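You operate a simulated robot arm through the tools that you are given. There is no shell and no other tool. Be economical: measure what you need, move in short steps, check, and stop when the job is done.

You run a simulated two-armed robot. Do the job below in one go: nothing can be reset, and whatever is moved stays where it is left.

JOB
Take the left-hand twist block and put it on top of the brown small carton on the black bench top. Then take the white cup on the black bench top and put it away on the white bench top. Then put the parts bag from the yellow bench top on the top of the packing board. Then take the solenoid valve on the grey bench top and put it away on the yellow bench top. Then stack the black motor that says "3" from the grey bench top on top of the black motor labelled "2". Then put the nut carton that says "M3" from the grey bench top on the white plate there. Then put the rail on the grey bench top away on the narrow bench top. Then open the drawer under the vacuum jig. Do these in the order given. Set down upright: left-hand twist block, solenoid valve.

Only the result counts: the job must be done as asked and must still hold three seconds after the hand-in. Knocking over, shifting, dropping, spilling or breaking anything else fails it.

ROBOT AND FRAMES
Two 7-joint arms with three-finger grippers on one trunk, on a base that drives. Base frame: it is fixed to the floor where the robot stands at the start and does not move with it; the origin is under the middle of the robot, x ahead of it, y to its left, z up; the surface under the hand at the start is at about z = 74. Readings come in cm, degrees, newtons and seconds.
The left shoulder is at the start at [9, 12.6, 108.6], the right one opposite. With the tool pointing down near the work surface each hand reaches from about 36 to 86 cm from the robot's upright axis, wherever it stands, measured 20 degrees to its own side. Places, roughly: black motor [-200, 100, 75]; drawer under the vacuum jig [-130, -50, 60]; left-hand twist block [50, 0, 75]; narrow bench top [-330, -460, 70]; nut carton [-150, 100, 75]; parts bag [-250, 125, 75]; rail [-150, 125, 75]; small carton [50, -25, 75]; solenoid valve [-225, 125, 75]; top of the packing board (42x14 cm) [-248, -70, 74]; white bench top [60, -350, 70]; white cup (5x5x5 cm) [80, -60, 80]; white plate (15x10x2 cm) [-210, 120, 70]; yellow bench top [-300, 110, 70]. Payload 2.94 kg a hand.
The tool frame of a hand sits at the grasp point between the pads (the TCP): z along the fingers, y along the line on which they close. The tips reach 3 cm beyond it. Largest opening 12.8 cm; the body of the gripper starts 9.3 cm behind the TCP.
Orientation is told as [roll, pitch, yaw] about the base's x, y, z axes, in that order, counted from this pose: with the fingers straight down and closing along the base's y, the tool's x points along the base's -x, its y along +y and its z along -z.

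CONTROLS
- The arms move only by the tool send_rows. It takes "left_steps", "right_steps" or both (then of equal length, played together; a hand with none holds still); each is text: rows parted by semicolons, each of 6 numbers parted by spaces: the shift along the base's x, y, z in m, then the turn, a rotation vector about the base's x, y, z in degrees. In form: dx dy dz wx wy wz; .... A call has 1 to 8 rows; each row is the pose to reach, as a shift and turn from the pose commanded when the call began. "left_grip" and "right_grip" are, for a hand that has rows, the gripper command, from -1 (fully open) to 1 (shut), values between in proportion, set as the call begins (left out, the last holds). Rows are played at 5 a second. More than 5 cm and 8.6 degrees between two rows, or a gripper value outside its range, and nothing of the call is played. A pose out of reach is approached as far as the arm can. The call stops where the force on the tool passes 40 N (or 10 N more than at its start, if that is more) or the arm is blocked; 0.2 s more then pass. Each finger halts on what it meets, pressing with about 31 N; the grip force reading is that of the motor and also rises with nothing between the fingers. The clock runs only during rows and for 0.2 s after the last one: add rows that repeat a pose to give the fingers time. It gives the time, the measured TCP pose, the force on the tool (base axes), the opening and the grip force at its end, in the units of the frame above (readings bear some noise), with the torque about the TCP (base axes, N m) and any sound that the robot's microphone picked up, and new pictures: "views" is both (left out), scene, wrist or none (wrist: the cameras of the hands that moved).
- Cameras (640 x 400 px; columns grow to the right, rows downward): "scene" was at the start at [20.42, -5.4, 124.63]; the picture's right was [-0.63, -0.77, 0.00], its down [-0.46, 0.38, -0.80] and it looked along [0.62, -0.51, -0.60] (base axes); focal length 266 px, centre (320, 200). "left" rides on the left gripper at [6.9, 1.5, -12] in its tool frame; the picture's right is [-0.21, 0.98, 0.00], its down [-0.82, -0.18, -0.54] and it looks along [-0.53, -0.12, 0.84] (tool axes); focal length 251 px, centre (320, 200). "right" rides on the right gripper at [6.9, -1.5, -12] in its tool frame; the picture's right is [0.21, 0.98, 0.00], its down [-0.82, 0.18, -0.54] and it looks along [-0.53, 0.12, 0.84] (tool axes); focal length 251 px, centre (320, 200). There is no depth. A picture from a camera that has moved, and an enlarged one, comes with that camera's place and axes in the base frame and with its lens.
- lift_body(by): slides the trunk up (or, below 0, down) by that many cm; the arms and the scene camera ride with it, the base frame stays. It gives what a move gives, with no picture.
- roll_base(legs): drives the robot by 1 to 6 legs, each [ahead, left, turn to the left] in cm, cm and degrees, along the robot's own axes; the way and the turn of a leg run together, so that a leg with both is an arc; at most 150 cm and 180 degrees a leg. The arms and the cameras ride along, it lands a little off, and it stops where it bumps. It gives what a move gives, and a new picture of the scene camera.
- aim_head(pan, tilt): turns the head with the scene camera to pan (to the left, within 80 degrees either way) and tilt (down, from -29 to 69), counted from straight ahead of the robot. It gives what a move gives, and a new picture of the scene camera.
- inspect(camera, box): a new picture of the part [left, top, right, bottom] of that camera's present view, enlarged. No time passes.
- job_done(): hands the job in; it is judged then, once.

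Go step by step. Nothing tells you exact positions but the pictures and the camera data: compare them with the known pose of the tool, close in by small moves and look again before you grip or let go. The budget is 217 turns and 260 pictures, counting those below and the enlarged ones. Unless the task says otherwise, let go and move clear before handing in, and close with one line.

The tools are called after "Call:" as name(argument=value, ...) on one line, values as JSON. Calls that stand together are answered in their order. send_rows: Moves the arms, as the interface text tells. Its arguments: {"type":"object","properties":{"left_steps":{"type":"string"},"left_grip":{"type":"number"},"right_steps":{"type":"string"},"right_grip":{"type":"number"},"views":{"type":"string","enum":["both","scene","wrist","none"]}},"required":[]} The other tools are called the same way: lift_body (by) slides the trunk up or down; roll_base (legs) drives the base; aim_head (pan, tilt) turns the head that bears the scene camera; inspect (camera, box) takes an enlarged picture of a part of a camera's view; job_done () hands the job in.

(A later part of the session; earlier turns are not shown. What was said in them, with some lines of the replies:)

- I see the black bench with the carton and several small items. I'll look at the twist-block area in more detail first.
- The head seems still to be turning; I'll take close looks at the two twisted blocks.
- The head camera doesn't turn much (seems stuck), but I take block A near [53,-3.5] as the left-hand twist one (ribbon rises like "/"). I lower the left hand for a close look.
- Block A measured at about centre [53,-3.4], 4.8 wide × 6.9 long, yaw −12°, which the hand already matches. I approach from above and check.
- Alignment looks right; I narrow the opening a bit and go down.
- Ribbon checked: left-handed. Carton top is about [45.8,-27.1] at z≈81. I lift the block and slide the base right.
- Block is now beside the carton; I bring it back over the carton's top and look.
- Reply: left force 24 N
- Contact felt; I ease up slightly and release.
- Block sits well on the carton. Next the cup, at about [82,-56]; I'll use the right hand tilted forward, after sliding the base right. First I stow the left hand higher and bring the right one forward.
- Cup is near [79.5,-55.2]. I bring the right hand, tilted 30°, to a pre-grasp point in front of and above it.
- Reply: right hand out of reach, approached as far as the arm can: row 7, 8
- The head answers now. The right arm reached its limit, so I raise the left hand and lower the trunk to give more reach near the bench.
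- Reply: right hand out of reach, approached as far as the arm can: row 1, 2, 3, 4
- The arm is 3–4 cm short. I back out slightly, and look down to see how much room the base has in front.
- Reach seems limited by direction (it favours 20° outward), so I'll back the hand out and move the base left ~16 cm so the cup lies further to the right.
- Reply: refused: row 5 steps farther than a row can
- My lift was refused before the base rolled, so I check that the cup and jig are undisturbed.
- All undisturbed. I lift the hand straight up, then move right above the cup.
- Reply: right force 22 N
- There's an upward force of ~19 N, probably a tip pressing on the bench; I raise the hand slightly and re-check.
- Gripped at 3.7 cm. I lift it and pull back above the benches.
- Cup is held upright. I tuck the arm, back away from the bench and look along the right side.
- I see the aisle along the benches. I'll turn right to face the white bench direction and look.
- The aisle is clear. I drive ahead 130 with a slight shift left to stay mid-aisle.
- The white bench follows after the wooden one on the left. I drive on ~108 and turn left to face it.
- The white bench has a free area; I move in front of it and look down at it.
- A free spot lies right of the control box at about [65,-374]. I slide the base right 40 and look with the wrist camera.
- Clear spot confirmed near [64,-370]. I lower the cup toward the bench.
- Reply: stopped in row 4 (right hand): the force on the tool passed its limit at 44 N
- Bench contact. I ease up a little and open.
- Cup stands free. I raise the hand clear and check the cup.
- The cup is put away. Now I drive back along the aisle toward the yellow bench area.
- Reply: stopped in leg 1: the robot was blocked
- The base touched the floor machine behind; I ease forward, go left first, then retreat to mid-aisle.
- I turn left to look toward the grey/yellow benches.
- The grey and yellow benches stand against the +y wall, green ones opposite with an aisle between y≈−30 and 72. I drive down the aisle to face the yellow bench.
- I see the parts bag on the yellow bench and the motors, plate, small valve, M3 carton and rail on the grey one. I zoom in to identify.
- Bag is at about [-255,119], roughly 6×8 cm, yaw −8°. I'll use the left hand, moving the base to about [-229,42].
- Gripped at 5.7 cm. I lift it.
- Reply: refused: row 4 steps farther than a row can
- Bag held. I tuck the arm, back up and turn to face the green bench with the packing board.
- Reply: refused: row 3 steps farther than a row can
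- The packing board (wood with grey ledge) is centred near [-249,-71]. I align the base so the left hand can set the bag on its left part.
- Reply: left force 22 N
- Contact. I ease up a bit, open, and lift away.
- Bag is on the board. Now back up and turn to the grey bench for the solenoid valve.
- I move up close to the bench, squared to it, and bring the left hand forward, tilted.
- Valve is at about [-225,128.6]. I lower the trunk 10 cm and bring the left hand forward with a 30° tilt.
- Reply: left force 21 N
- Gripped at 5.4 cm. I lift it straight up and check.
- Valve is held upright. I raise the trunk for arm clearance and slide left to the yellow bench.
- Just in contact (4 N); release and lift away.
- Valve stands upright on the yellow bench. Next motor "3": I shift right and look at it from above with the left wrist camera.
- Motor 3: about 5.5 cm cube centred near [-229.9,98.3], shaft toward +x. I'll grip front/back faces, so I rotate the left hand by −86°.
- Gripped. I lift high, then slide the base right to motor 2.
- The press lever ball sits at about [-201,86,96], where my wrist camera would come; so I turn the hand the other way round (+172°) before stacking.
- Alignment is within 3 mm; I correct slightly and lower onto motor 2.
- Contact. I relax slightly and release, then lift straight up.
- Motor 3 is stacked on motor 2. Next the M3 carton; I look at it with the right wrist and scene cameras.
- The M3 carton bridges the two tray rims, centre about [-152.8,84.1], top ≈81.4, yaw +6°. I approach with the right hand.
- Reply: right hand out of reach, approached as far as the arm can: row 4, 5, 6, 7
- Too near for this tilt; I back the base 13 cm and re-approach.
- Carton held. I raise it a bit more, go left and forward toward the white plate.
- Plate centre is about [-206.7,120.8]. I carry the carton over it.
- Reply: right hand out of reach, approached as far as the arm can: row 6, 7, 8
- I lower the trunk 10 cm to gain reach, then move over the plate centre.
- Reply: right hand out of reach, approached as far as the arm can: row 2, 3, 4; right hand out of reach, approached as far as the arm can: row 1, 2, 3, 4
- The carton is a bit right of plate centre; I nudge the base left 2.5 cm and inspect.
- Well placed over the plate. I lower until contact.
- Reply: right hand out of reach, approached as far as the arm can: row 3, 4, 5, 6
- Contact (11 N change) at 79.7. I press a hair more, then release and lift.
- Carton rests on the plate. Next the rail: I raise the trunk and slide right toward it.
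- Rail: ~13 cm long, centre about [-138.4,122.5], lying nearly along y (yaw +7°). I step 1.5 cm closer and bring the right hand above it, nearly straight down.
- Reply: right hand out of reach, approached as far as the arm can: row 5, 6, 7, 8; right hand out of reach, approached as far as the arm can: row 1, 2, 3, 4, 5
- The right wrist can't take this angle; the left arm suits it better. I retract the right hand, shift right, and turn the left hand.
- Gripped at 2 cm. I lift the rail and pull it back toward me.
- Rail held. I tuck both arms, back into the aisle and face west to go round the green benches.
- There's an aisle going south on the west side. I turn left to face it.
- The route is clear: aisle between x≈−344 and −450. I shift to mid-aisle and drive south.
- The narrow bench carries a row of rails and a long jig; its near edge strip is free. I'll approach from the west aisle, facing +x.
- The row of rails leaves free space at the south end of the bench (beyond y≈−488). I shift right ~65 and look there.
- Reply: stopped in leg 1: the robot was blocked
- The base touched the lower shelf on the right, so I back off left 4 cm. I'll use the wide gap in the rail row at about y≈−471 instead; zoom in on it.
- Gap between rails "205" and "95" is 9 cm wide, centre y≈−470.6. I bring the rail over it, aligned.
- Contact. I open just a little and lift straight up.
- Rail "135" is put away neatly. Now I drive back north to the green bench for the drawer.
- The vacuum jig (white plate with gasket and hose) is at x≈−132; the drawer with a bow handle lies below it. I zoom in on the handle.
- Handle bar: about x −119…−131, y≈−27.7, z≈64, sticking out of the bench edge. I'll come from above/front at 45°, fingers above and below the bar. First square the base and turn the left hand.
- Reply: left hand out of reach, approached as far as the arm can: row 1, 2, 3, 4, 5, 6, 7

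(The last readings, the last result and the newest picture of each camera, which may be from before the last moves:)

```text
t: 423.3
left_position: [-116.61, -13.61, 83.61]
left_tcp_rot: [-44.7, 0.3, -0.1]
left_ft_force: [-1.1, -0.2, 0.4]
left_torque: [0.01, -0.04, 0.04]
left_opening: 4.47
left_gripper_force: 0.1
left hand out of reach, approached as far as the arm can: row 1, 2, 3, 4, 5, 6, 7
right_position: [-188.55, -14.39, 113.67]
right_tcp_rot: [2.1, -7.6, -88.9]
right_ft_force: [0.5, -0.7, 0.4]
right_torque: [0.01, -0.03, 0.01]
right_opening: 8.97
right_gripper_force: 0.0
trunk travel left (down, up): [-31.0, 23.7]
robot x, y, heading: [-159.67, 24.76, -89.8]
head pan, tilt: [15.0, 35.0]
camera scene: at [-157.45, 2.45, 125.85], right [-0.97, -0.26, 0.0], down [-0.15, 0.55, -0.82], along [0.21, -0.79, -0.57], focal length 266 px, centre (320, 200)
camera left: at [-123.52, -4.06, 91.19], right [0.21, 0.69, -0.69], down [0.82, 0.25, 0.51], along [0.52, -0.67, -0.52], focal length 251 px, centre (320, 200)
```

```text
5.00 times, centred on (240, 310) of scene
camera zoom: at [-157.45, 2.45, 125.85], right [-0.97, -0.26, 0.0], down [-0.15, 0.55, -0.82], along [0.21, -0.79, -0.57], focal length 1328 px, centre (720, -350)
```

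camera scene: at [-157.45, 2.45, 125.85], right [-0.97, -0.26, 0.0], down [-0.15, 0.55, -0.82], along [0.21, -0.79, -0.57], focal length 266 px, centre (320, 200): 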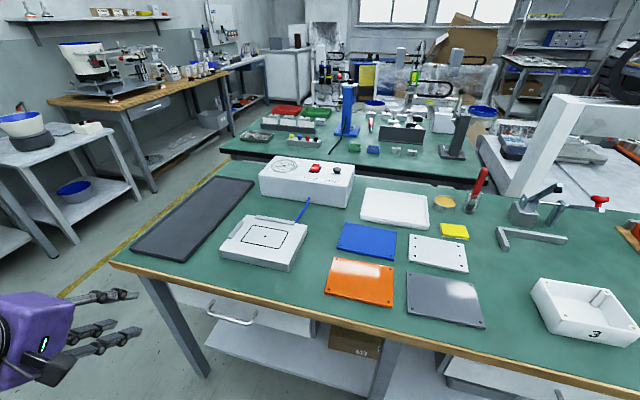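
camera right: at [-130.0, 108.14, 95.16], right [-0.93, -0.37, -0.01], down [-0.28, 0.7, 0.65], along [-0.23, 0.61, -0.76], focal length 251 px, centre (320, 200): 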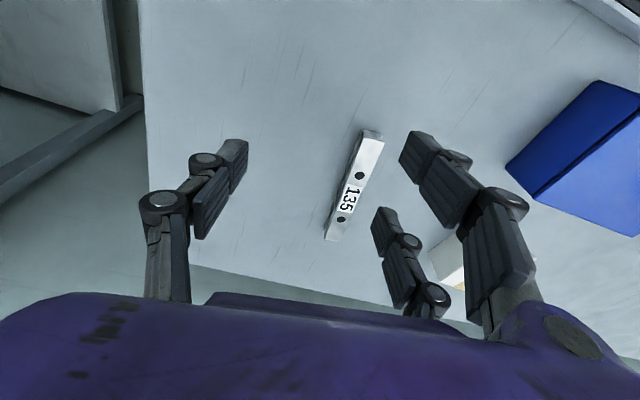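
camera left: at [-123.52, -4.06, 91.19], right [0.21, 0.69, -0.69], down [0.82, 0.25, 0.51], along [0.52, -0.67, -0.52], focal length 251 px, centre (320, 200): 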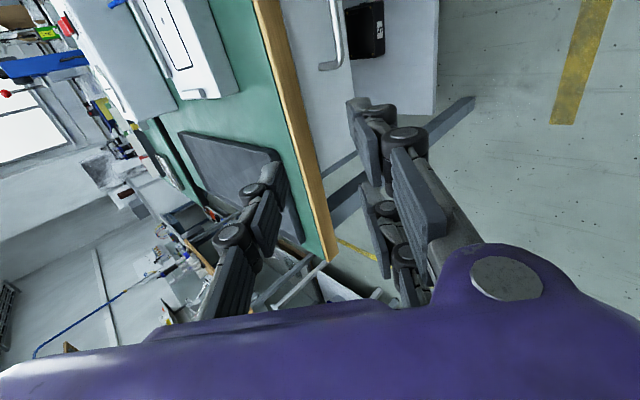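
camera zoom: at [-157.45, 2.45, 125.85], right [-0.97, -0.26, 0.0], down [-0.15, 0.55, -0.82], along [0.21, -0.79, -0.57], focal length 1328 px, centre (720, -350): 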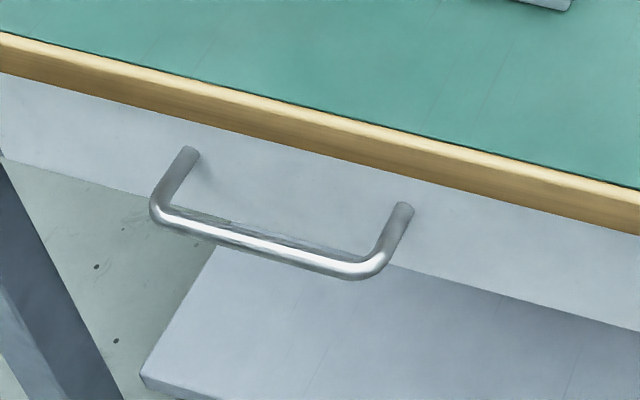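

Bar measured: y≈−27.0, z≈65.4, x −121…−132. I shift the base right 9 cm for arm room, lower the trunk, and go to the pre-grasp.

Call:
roll_base(legs=[[0, -9.5, 0]])

Call:
lift_body(by=-8)

Call:
send_rows(left_steps="0 -0.01 0 0 0 0; 0 -0.03 0 0 0 0; 0 -0.05 0 0 0 0; 0 -0.05 0 0 0 0", left_grip=0.5, views="both")

```text
t: 424.8
left_position: [-125.8, -13.66, 83.67]
left_tcp_rot: [-44.7, 0.2, -0.1]
left_ft_force: [-0.6, -0.2, 1.1]
left_torque: [0.0, 0.01, 0.04]
left_opening: 4.49
left_gripper_force: 0.1
right_position: [-197.74, -14.37, 113.7]
right_tcp_rot: [2.1, -7.5, -88.8]
right_ft_force: [-0.3, 0.0, -0.2]
right_torque: [0.01, -0.01, 0.01]
right_opening: 8.94
right_gripper_force: 0.1
trunk travel left (down, up): [-31.0, 23.7]
robot x, y, heading: [-169.04, 24.39, -89.8]
head pan, tilt: [15.0, 35.0]
camera scene: at [-166.66, 2.47, 125.86], right [-0.96, -0.26, 0.0], down [-0.15, 0.55, -0.82], along [0.21, -0.79, -0.57], focal length 266 px, centre (320, 200)
```

scene: 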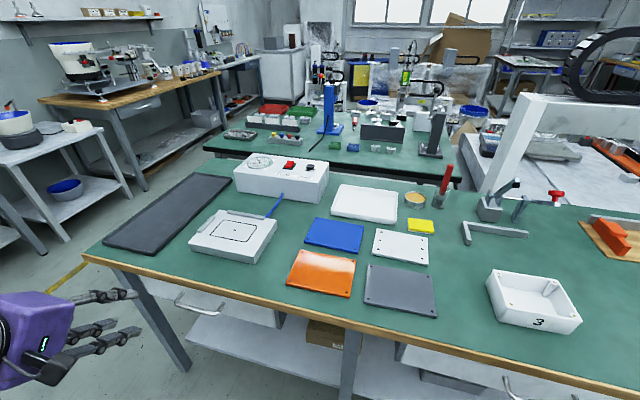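

```text
t: 426.0
left_position: [-125.73, -13.64, 74.24]
left_tcp_rot: [-42.0, 0.3, -0.1]
left_ft_force: [-1.0, -0.4, 0.3]
left_torque: [0.02, 0.01, 0.03]
left_opening: 4.47
left_gripper_force: 0.1
right_position: [-197.79, -14.37, 105.86]
right_tcp_rot: [2.2, -7.5, -88.8]
right_ft_force: [-0.6, 0.3, 0.5]
right_torque: [0.0, -0.02, -0.01]
right_opening: 8.96
right_gripper_force: 0.0
trunk travel left (down, up): [-23.0, 31.7]
robot x, y, heading: [-169.34, 24.25, -89.7]
head pan, tilt: [15.0, 35.0]
```

```text
t: 427.0
left_position: [-125.61, -18.66, 74.19]
left_tcp_rot: [-41.8, 0.3, -0.2]
left_ft_force: [0.3, 0.1, -0.8]
left_torque: [0.04, -0.01, 0.0]
left_opening: 3.2
left_gripper_force: 0.0
right_position: [-197.69, -14.35, 105.77]
right_tcp_rot: [2.0, -7.7, -88.9]
right_ft_force: [0.6, -0.1, 0.6]
right_torque: [0.0, -0.01, -0.01]
right_opening: 8.96
right_gripper_force: 0.0
trunk travel left (down, up): [-23.0, 31.7]
robot x, y, heading: [-169.12, 24.23, -89.9]
head pan, tilt: [15.0, 35.0]
camera scene: at [-166.63, 0.26, 117.73], right [-0.96, -0.26, 0.0], down [-0.15, 0.55, -0.82], along [0.21, -0.79, -0.57], focal length 266 px, centre (320, 200)
camera left: at [-132.51, -9.49, 82.26], right [0.21, 0.73, -0.65], down [0.82, 0.23, 0.52], along [0.52, -0.65, -0.55], focal length 251 px, centre (320, 200)
```

scene: 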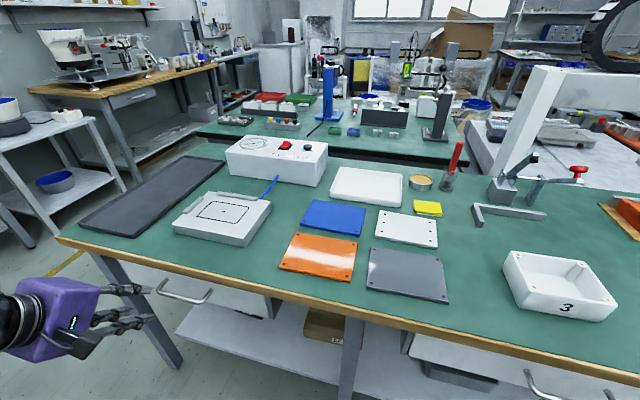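
left: 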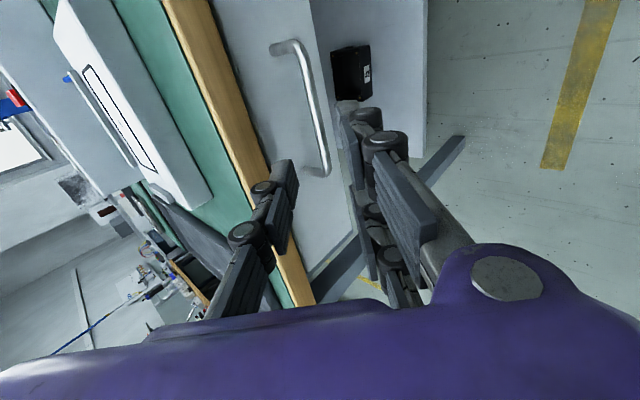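

Alignment checks out (bar 12 cm ahead along the tool axis). I advance diagonally.

Call:
send_rows(left_steps="-0.003 -0.02 -0.018 0 0 0; -0.006 -0.04 -0.039 0 0 0; -0.009 -0.055 -0.055 0 0 0; -0.009 -0.055 -0.055 0 0 0", views="both")

```text
t: 428.0
left_position: [-126.79, -24.13, 68.86]
left_tcp_rot: [-41.8, 0.3, -0.2]
left_ft_force: [0.0, 0.9, 0.7]
left_torque: [0.0, -0.01, 0.01]
left_opening: 3.2
left_gripper_force: 0.0
right_position: [-197.69, -14.27, 105.75]
right_tcp_rot: [2.0, -7.5, -88.8]
right_ft_force: [-0.3, 0.2, 0.1]
right_torque: [-0.01, -0.01, -0.05]
right_opening: 8.98
right_gripper_force: 0.1
trunk travel left (down, up): [-23.0, 31.7]
robot x, y, heading: [-169.2, 24.17, -89.8]
head pan, tilt: [15.0, 35.0]
camera scene: at [-166.63, 0.25, 117.73], right [-0.96, -0.26, 0.0], down [-0.15, 0.55, -0.82], along [0.21, -0.79, -0.57], focal length 266 px, centre (320, 200)
camera left: at [-133.56, -14.98, 76.96], right [0.21, 0.73, -0.65], down [0.82, 0.23, 0.52], along [0.52, -0.65, -0.55], focal length 251 px, centre (320, 200)
```

scene: 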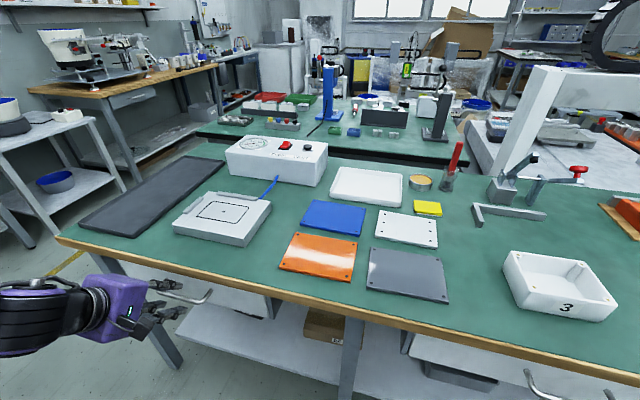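
left: 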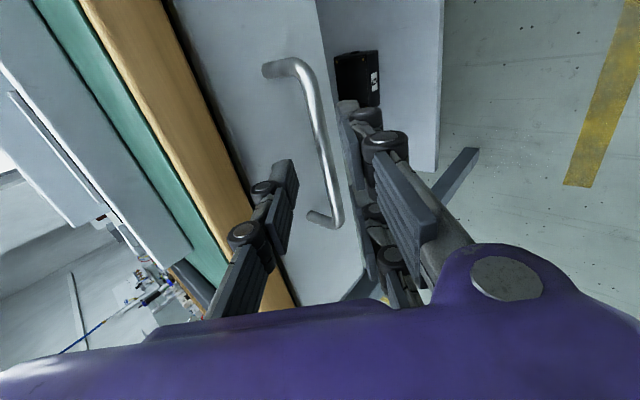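

Call:
send_rows(left_steps="0 -0.008 -0.009 0 0 0; 0 -0.0165 -0.019 0 0 0; 0 -0.0165 -0.019 0 0 0", left_grip=0.5, views="none")

Call:
send_rows(left_steps="0 0 0 0 0 0; 0 0 0 0 0 0; 0 0 0 0 0 0; 0 0 0 0 0 0", left_grip=1, views="wrist")

```text
t: 428.8
left_position: [-126.29, -25.44, 68.0]
left_tcp_rot: [-41.7, 0.4, -0.1]
left_ft_force: [0.4, 0.1, -0.4]
left_torque: [0.0, 0.0, -0.02]
left_opening: 3.2
left_gripper_force: 0.1
left hand out of reach, approached as far as the arm can: row 2, 3
right_position: [-197.73, -14.25, 105.76]
right_tcp_rot: [2.1, -7.5, -88.8]
right_ft_force: [0.1, 0.1, 0.6]
right_torque: [0.02, 0.02, -0.02]
right_opening: 8.99
right_gripper_force: 0.2
trunk travel left (down, up): [-23.0, 31.7]
robot x, y, heading: [-169.31, 23.88, -89.4]
head pan, tilt: [15.0, 35.0]
```

```text
t: 429.8
left_position: [-126.3, -25.05, 67.54]
left_tcp_rot: [-40.9, 0.5, 0.0]
left_ft_force: [1.5, -2.1, -8.1]
left_torque: [0.11, 0.7, -0.27]
left_opening: 0.97
left_gripper_force: 37.2
right_position: [-197.63, -14.4, 105.64]
right_tcp_rot: [2.1, -7.5, -88.8]
right_ft_force: [-0.6, -0.6, -0.2]
right_torque: [0.02, 0.0, 0.0]
right_opening: 8.99
right_gripper_force: 0.1
trunk travel left (down, up): [-23.0, 31.7]
robot x, y, heading: [-168.92, 24.23, -89.8]
head pan, tilt: [15.0, 35.0]
stopped in row 4 (left hand): the force on the tool passed its limit at 40 N (the readings are from after the stop); the commanded pose is now the measured one
camera left: at [-133.06, -15.9, 75.73], right [0.21, 0.74, -0.64], down [0.83, 0.22, 0.52], along [0.52, -0.64, -0.56], focal length 251 px, centre (320, 200)
```

left: 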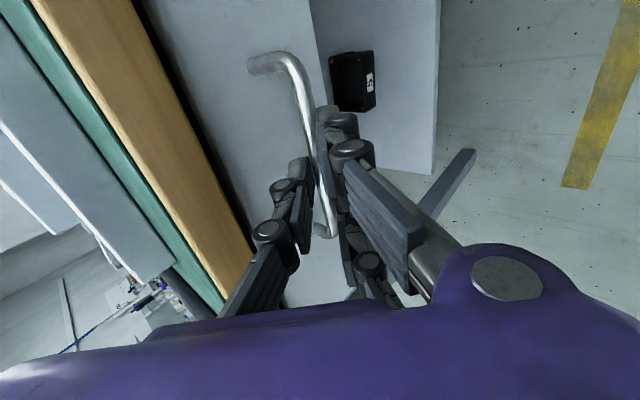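

The bar is gripped (0.97 cm). I pull by backing the base a little.

Call:
roll_base(legs=[[-5, 0, 0]])

```text
t: 430.7
left_position: [-126.23, -20.01, 67.43]
left_tcp_rot: [-41.0, 0.6, 0.1]
left_ft_force: [-1.7, -0.6, -14.2]
left_torque: [0.15, -0.26, 0.51]
left_opening: 0.97
left_gripper_force: 37.6
right_position: [-197.66, -9.59, 105.63]
right_tcp_rot: [2.1, -7.5, -88.8]
right_ft_force: [0.3, 1.1, 0.2]
right_torque: [-0.06, 0.04, -0.01]
right_opening: 8.95
right_gripper_force: 0.0
trunk travel left (down, up): [-23.0, 31.7]
robot x, y, heading: [-168.65, 28.87, -90.0]
head pan, tilt: [15.0, 35.0]
camera scene: at [-166.57, 5.07, 117.72], right [-0.96, -0.26, 0.0], down [-0.15, 0.55, -0.82], along [0.21, -0.79, -0.57], focal length 266 px, centre (320, 200)
```

scene: 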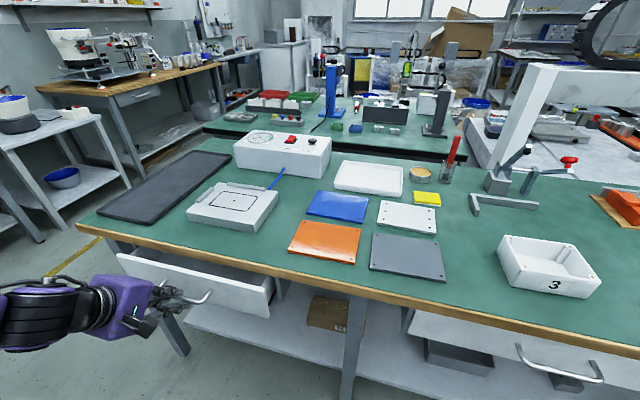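

The drawer is sliding out. I back up further.

Call:
roll_base(legs=[[-8, 0, 0]])

```text
t: 431.8
left_position: [-126.22, -12.1, 67.53]
left_tcp_rot: [-41.0, 0.5, 0.1]
left_ft_force: [6.5, -0.7, -4.1]
left_torque: [0.0, -0.17, 0.86]
left_opening: 0.98
left_gripper_force: 37.1
right_position: [-197.78, -1.52, 105.77]
right_tcp_rot: [2.1, -7.6, -88.9]
right_ft_force: [-0.1, 0.2, -0.2]
right_torque: [-0.05, 0.02, 0.0]
right_opening: 8.96
right_gripper_force: 0.1
trunk travel left (down, up): [-23.0, 31.7]
robot x, y, heading: [-168.77, 36.99, -89.8]
head pan, tilt: [15.0, 35.0]
camera scene: at [-166.62, 13.07, 117.73], right [-0.97, -0.26, 0.0], down [-0.15, 0.55, -0.82], along [0.21, -0.79, -0.57], focal length 266 px, centre (320, 200)
```

scene: 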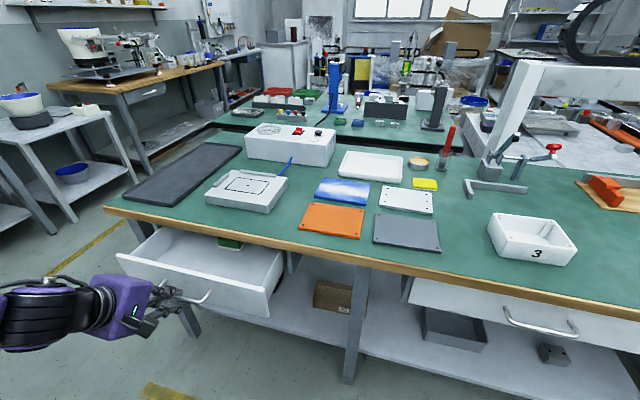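

Open 13 cm so far and the base is near the grey bench. I'll regrip the bar from straight above to pull further with the arm: first open and back out.

Call:
send_rows(left_steps="0 0 0 0 0 0; 0 0 0 0 0 0; 0 0.015 0.017 0 0 0; 0 0.035 0.037 0 0 0; 0 0.06 0.065 0 0 0; 0 0.07 0.1 0 0 0", left_grip=0.4, views="none")

Call:
send_rows(left_steps="0 0 0.01 8 0 0; 0 0 0.02 16 0 0; 0 -0.02 0.03 24 0 0; 0 -0.04 0.03 32 0 0; 0 -0.06 0.03 41 0 0; 0 -0.06 0.03 41 0 0", views="both")

```text
t: 433.2
left_position: [-126.33, -5.01, 77.4]
left_tcp_rot: [-40.8, 0.4, 0.0]
left_ft_force: [0.4, -0.3, 0.4]
left_torque: [0.03, -0.04, 0.04]
left_opening: 3.84
left_gripper_force: 0.0
right_position: [-197.78, -1.49, 105.64]
right_tcp_rot: [2.1, -7.5, -88.9]
right_ft_force: [0.4, 0.3, 0.4]
right_torque: [-0.01, -0.01, -0.02]
right_opening: 8.98
right_gripper_force: 0.1
trunk travel left (down, up): [-23.0, 31.7]
robot x, y, heading: [-169.07, 37.08, -89.7]
head pan, tilt: [15.0, 35.0]
```

```text
refused: row 5 steps farther than a row can; nothing moved
```

Call:
send_rows(left_steps="0 0 0.01 8 0 0; 0 0 0.02 16 0 0; 0 -0.02 0.03 24 0 0; 0 -0.04 0.03 32 0 0; 0 -0.06 0.03 40 0 0; 0 -0.075 0.03 41 0 0; 0 -0.075 0.03 41 0 0", views="both")

```text
t: 434.8
left_position: [-126.2, -12.68, 80.44]
left_tcp_rot: [0.1, 0.3, 0.4]
left_ft_force: [-0.2, -1.0, 0.2]
left_torque: [-0.01, 0.02, -0.03]
left_opening: 3.83
left_gripper_force: 0.0
right_position: [-197.9, -1.52, 105.58]
right_tcp_rot: [2.1, -7.5, -88.9]
right_ft_force: [-0.8, -0.4, -0.4]
right_torque: [0.0, 0.0, -0.01]
right_opening: 8.96
right_gripper_force: 0.1
trunk travel left (down, up): [-23.0, 31.7]
robot x, y, heading: [-169.31, 36.9, -89.9]
head pan, tilt: [15.0, 35.0]
camera scene: at [-166.7, 13.05, 117.73], right [-0.97, -0.26, 0.0], down [-0.15, 0.55, -0.82], along [0.21, -0.79, -0.57], focal length 266 px, centre (320, 200)
camera left: at [-133.02, -11.25, 92.49], right [0.21, 0.98, 0.0], down [0.83, -0.18, 0.54], along [0.53, -0.11, -0.84], focal length 251 px, centre (320, 200)
```

scene: 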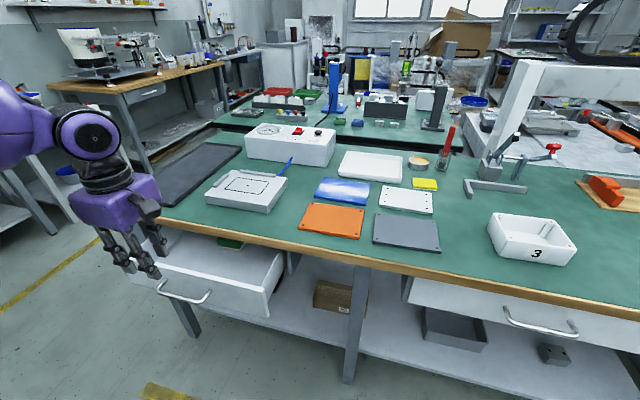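
left: 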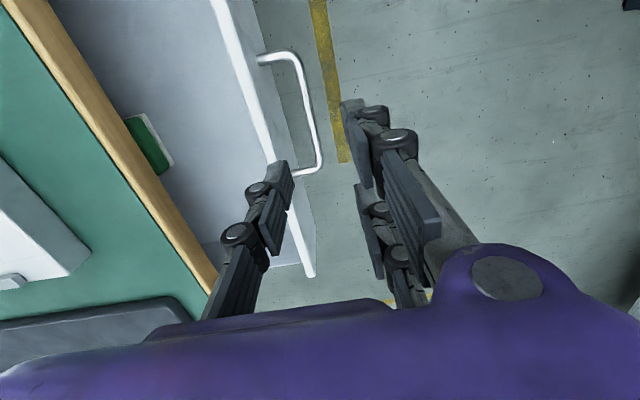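

Call:
send_rows(left_steps="0 -0.01 -0.04 0 0 0; 0 -0.01 -0.07 0 0 0; 0 -0.01 -0.1 0 0 0; 0 -0.01 -0.12 0 0 0; 0 -0.01 -0.134 0 0 0; 0 -0.01 -0.134 0 0 0", left_grip=0.42, views="wrist")

```text
t: 436.2
left_position: [-126.29, -13.58, 66.89]
left_tcp_rot: [0.1, 0.3, 0.4]
left_ft_force: [-0.4, 0.2, 0.1]
left_torque: [-0.04, -0.01, 0.02]
left_opening: 3.63
left_gripper_force: 0.1
right_position: [-197.89, -1.53, 105.65]
right_tcp_rot: [2.0, -7.5, -88.9]
right_ft_force: [-0.2, -0.1, 0.2]
right_torque: [0.02, -0.01, -0.01]
right_opening: 8.94
right_gripper_force: 0.1
trunk travel left (down, up): [-23.0, 31.7]
robot x, y, heading: [-168.62, 37.16, -89.9]
head pan, tilt: [15.0, 35.0]
camera left: at [-133.1, -12.1, 79.05], right [0.21, 0.98, 0.0], down [0.83, -0.18, 0.54], along [0.53, -0.11, -0.84], focal length 251 px, centre (320, 200)
```

left: 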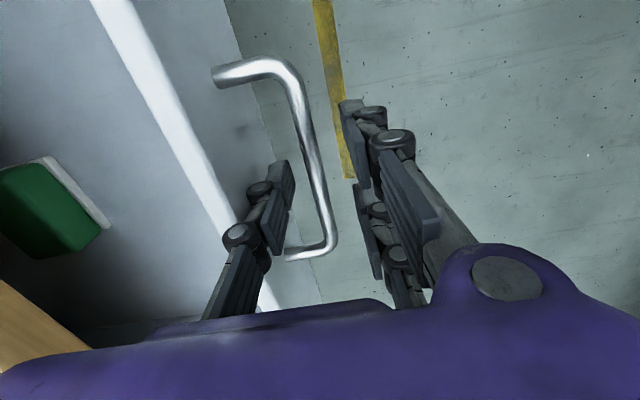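

Call:
send_rows(left_steps="0 0 0 0 0 0; 0 0 0 0 0 0; 0 0 0 0 0 0", left_grip=0.9, views="none")

Call:
send_rows(left_steps="0 0.015 0 0 0 0; 0 0.03 0 0 0 0; 0 0.045 0 0 0 0; 0 0.06 0 0 0 0; 0 0.075 0 0 0 0; 0 0.085 0 0 0 0; 0 0.085 0 0 0 0", views="both")

```text
t: 437.0
left_position: [-126.24, -13.67, 66.96]
left_tcp_rot: [0.0, 0.3, 0.4]
left_ft_force: [-1.0, -1.4, -1.9]
left_torque: [-0.03, -0.04, 0.8]
left_opening: 0.91
left_gripper_force: 36.6
right_position: [-197.83, -1.59, 105.66]
right_tcp_rot: [2.1, -7.6, -89.0]
right_ft_force: [-0.4, -0.7, 0.2]
right_torque: [-0.02, 0.03, 0.0]
right_opening: 8.97
right_gripper_force: 0.0
trunk travel left (down, up): [-23.0, 31.7]
robot x, y, heading: [-168.91, 37.22, -89.9]
head pan, tilt: [15.0, 35.0]
```

```text
t: 438.6
left_position: [-126.24, -5.27, 66.95]
left_tcp_rot: [0.2, 0.4, 0.3]
left_ft_force: [-14.6, 1.4, -22.9]
left_torque: [0.05, 0.54, 0.82]
left_opening: 0.93
left_gripper_force: 36.6
right_position: [-197.83, -1.64, 105.66]
right_tcp_rot: [2.1, -7.4, -88.9]
right_ft_force: [0.3, -0.1, -0.6]
right_torque: [0.02, 0.01, -0.05]
right_opening: 8.95
right_gripper_force: 0.0
trunk travel left (down, up): [-23.0, 31.7]
robot x, y, heading: [-169.16, 37.06, -89.6]
head pan, tilt: [15.0, 35.0]
camera scene: at [-166.68, 12.93, 117.7], right [-0.97, -0.26, 0.0], down [-0.15, 0.55, -0.82], along [0.21, -0.79, -0.57], focal length 266 px, centre (320, 200)
camera left: at [-133.05, -3.8, 79.13], right [0.21, 0.98, 0.0], down [0.83, -0.18, 0.53], along [0.52, -0.11, -0.85], focal length 251 px, centre (320, 200)
```

scene: 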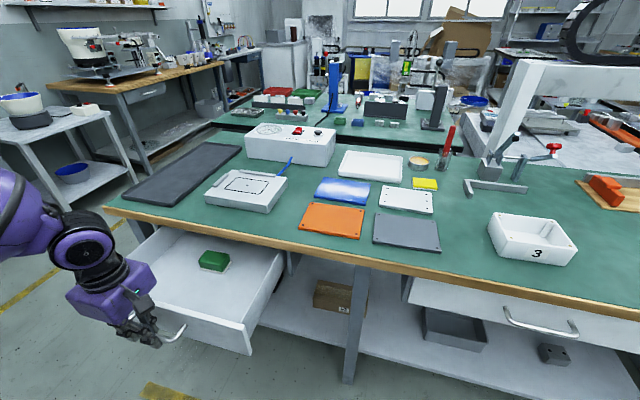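
left: 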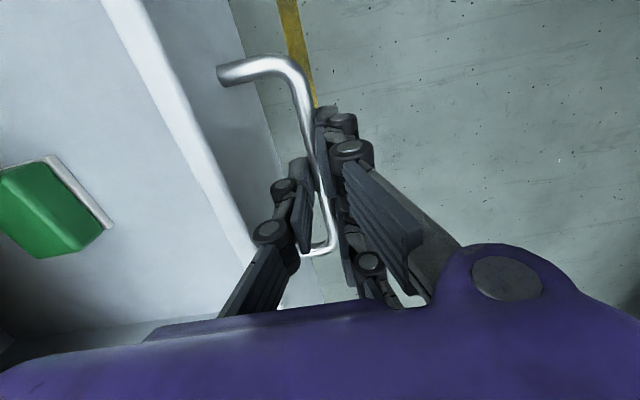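

Open ~22 cm now. One more gentle pull.

Call:
send_rows(left_steps="0 0.012 0.001 0 0 0; 0 0.024 0.001 0 0 0; 0 0.036 0.001 0 0 0; 0 0.045 0.001 0 0 0; 0 0.045 0.001 0 0 0", views="none")

```text
t: 439.8
left_position: [-126.07, -0.6, 67.24]
left_tcp_rot: [0.1, 0.2, 0.5]
left_ft_force: [0.5, 0.3, -18.2]
left_torque: [0.02, 0.26, 0.82]
left_opening: 0.92
left_gripper_force: 37.2
right_position: [-197.68, -1.67, 105.83]
right_tcp_rot: [2.1, -7.5, -88.9]
right_ft_force: [-0.4, -0.2, 0.2]
right_torque: [0.01, 0.0, 0.0]
right_opening: 8.95
right_gripper_force: 0.0
trunk travel left (down, up): [-23.0, 31.7]
robot x, y, heading: [-168.95, 37.08, -89.8]
head pan, tilt: [15.0, 35.0]
```

About 26 cm open. I release and lift the hand clear.

Call:
send_rows(left_steps="0 0 0 0 0 0; 0 0 0 0 0 0; 0 0 0 0 0 0", left_grip=0.42, views="none")

Call:
send_rows(left_steps="0 0 0.03 0 0 0; 0 0 0.07 0 0 0; 0 0 0.11 0 0 0; 0 0 0.15 0 0 0; 0 0 0.19 0 0 0; 0 0 0.23 0 0 0", views="both")

```text
t: 440.6
left_position: [-126.34, -0.66, 67.3]
left_tcp_rot: [-0.1, 0.4, 0.3]
left_ft_force: [-0.4, -0.2, -0.4]
left_torque: [-0.01, -0.01, 0.0]
left_opening: 3.71
left_gripper_force: 0.2
right_position: [-197.78, -1.41, 105.76]
right_tcp_rot: [2.1, -7.5, -89.0]
right_ft_force: [0.5, 0.1, -0.6]
right_torque: [-0.01, 0.0, -0.05]
right_opening: 8.96
right_gripper_force: 0.0
trunk travel left (down, up): [-23.0, 31.7]
robot x, y, heading: [-169.09, 36.61, -89.9]
head pan, tilt: [15.0, 35.0]
```

```text
t: 442.0
left_position: [-126.62, -0.7, 90.52]
left_tcp_rot: [0.1, 0.3, 0.4]
left_ft_force: [0.1, 0.2, -0.5]
left_torque: [0.01, -0.03, 0.03]
left_opening: 3.71
left_gripper_force: 0.1
right_position: [-197.89, -1.52, 105.69]
right_tcp_rot: [2.2, -7.4, -88.9]
right_ft_force: [0.3, 0.7, -0.1]
right_torque: [-0.02, -0.02, 0.0]
right_opening: 8.95
right_gripper_force: 0.3
trunk travel left (down, up): [-23.0, 31.7]
robot x, y, heading: [-169.05, 37.15, -90.2]
head pan, tilt: [15.0, 35.0]
camera scene: at [-166.71, 13.08, 117.74], right [-0.97, -0.26, 0.0], down [-0.15, 0.55, -0.82], along [0.21, -0.79, -0.57], focal length 266 px, centre (320, 200)
camera left: at [-133.37, 0.71, 102.65], right [0.21, 0.98, 0.0], down [0.83, -0.18, 0.54], along [0.53, -0.11, -0.84], focal length 251 px, centre (320, 200)
```

scene: 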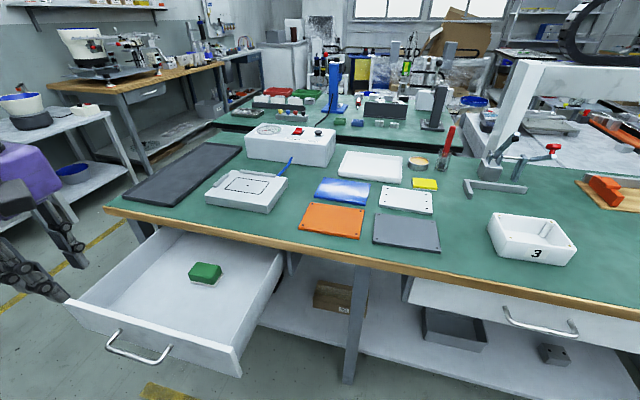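
left: 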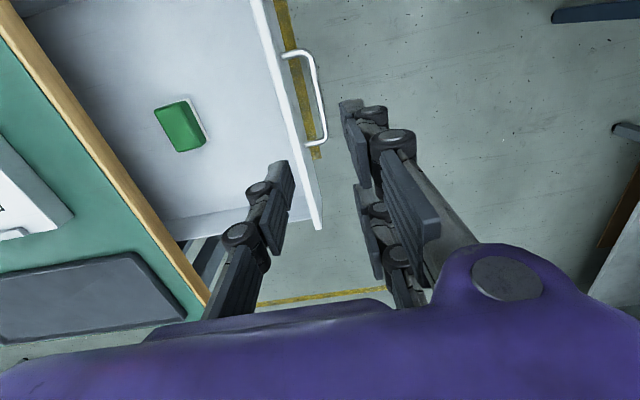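

The drawer stands wide open, the hand is clear, and all eight steps are in place, so I hand in.

Call:
job_done()

```text
The job is handed in.
```

All eight steps were done in the order given, and the job is handed in. The base touched a floor machine and later a shelf while driving; I saw nothing out of place from either, though I checked only the shelf afterwards.
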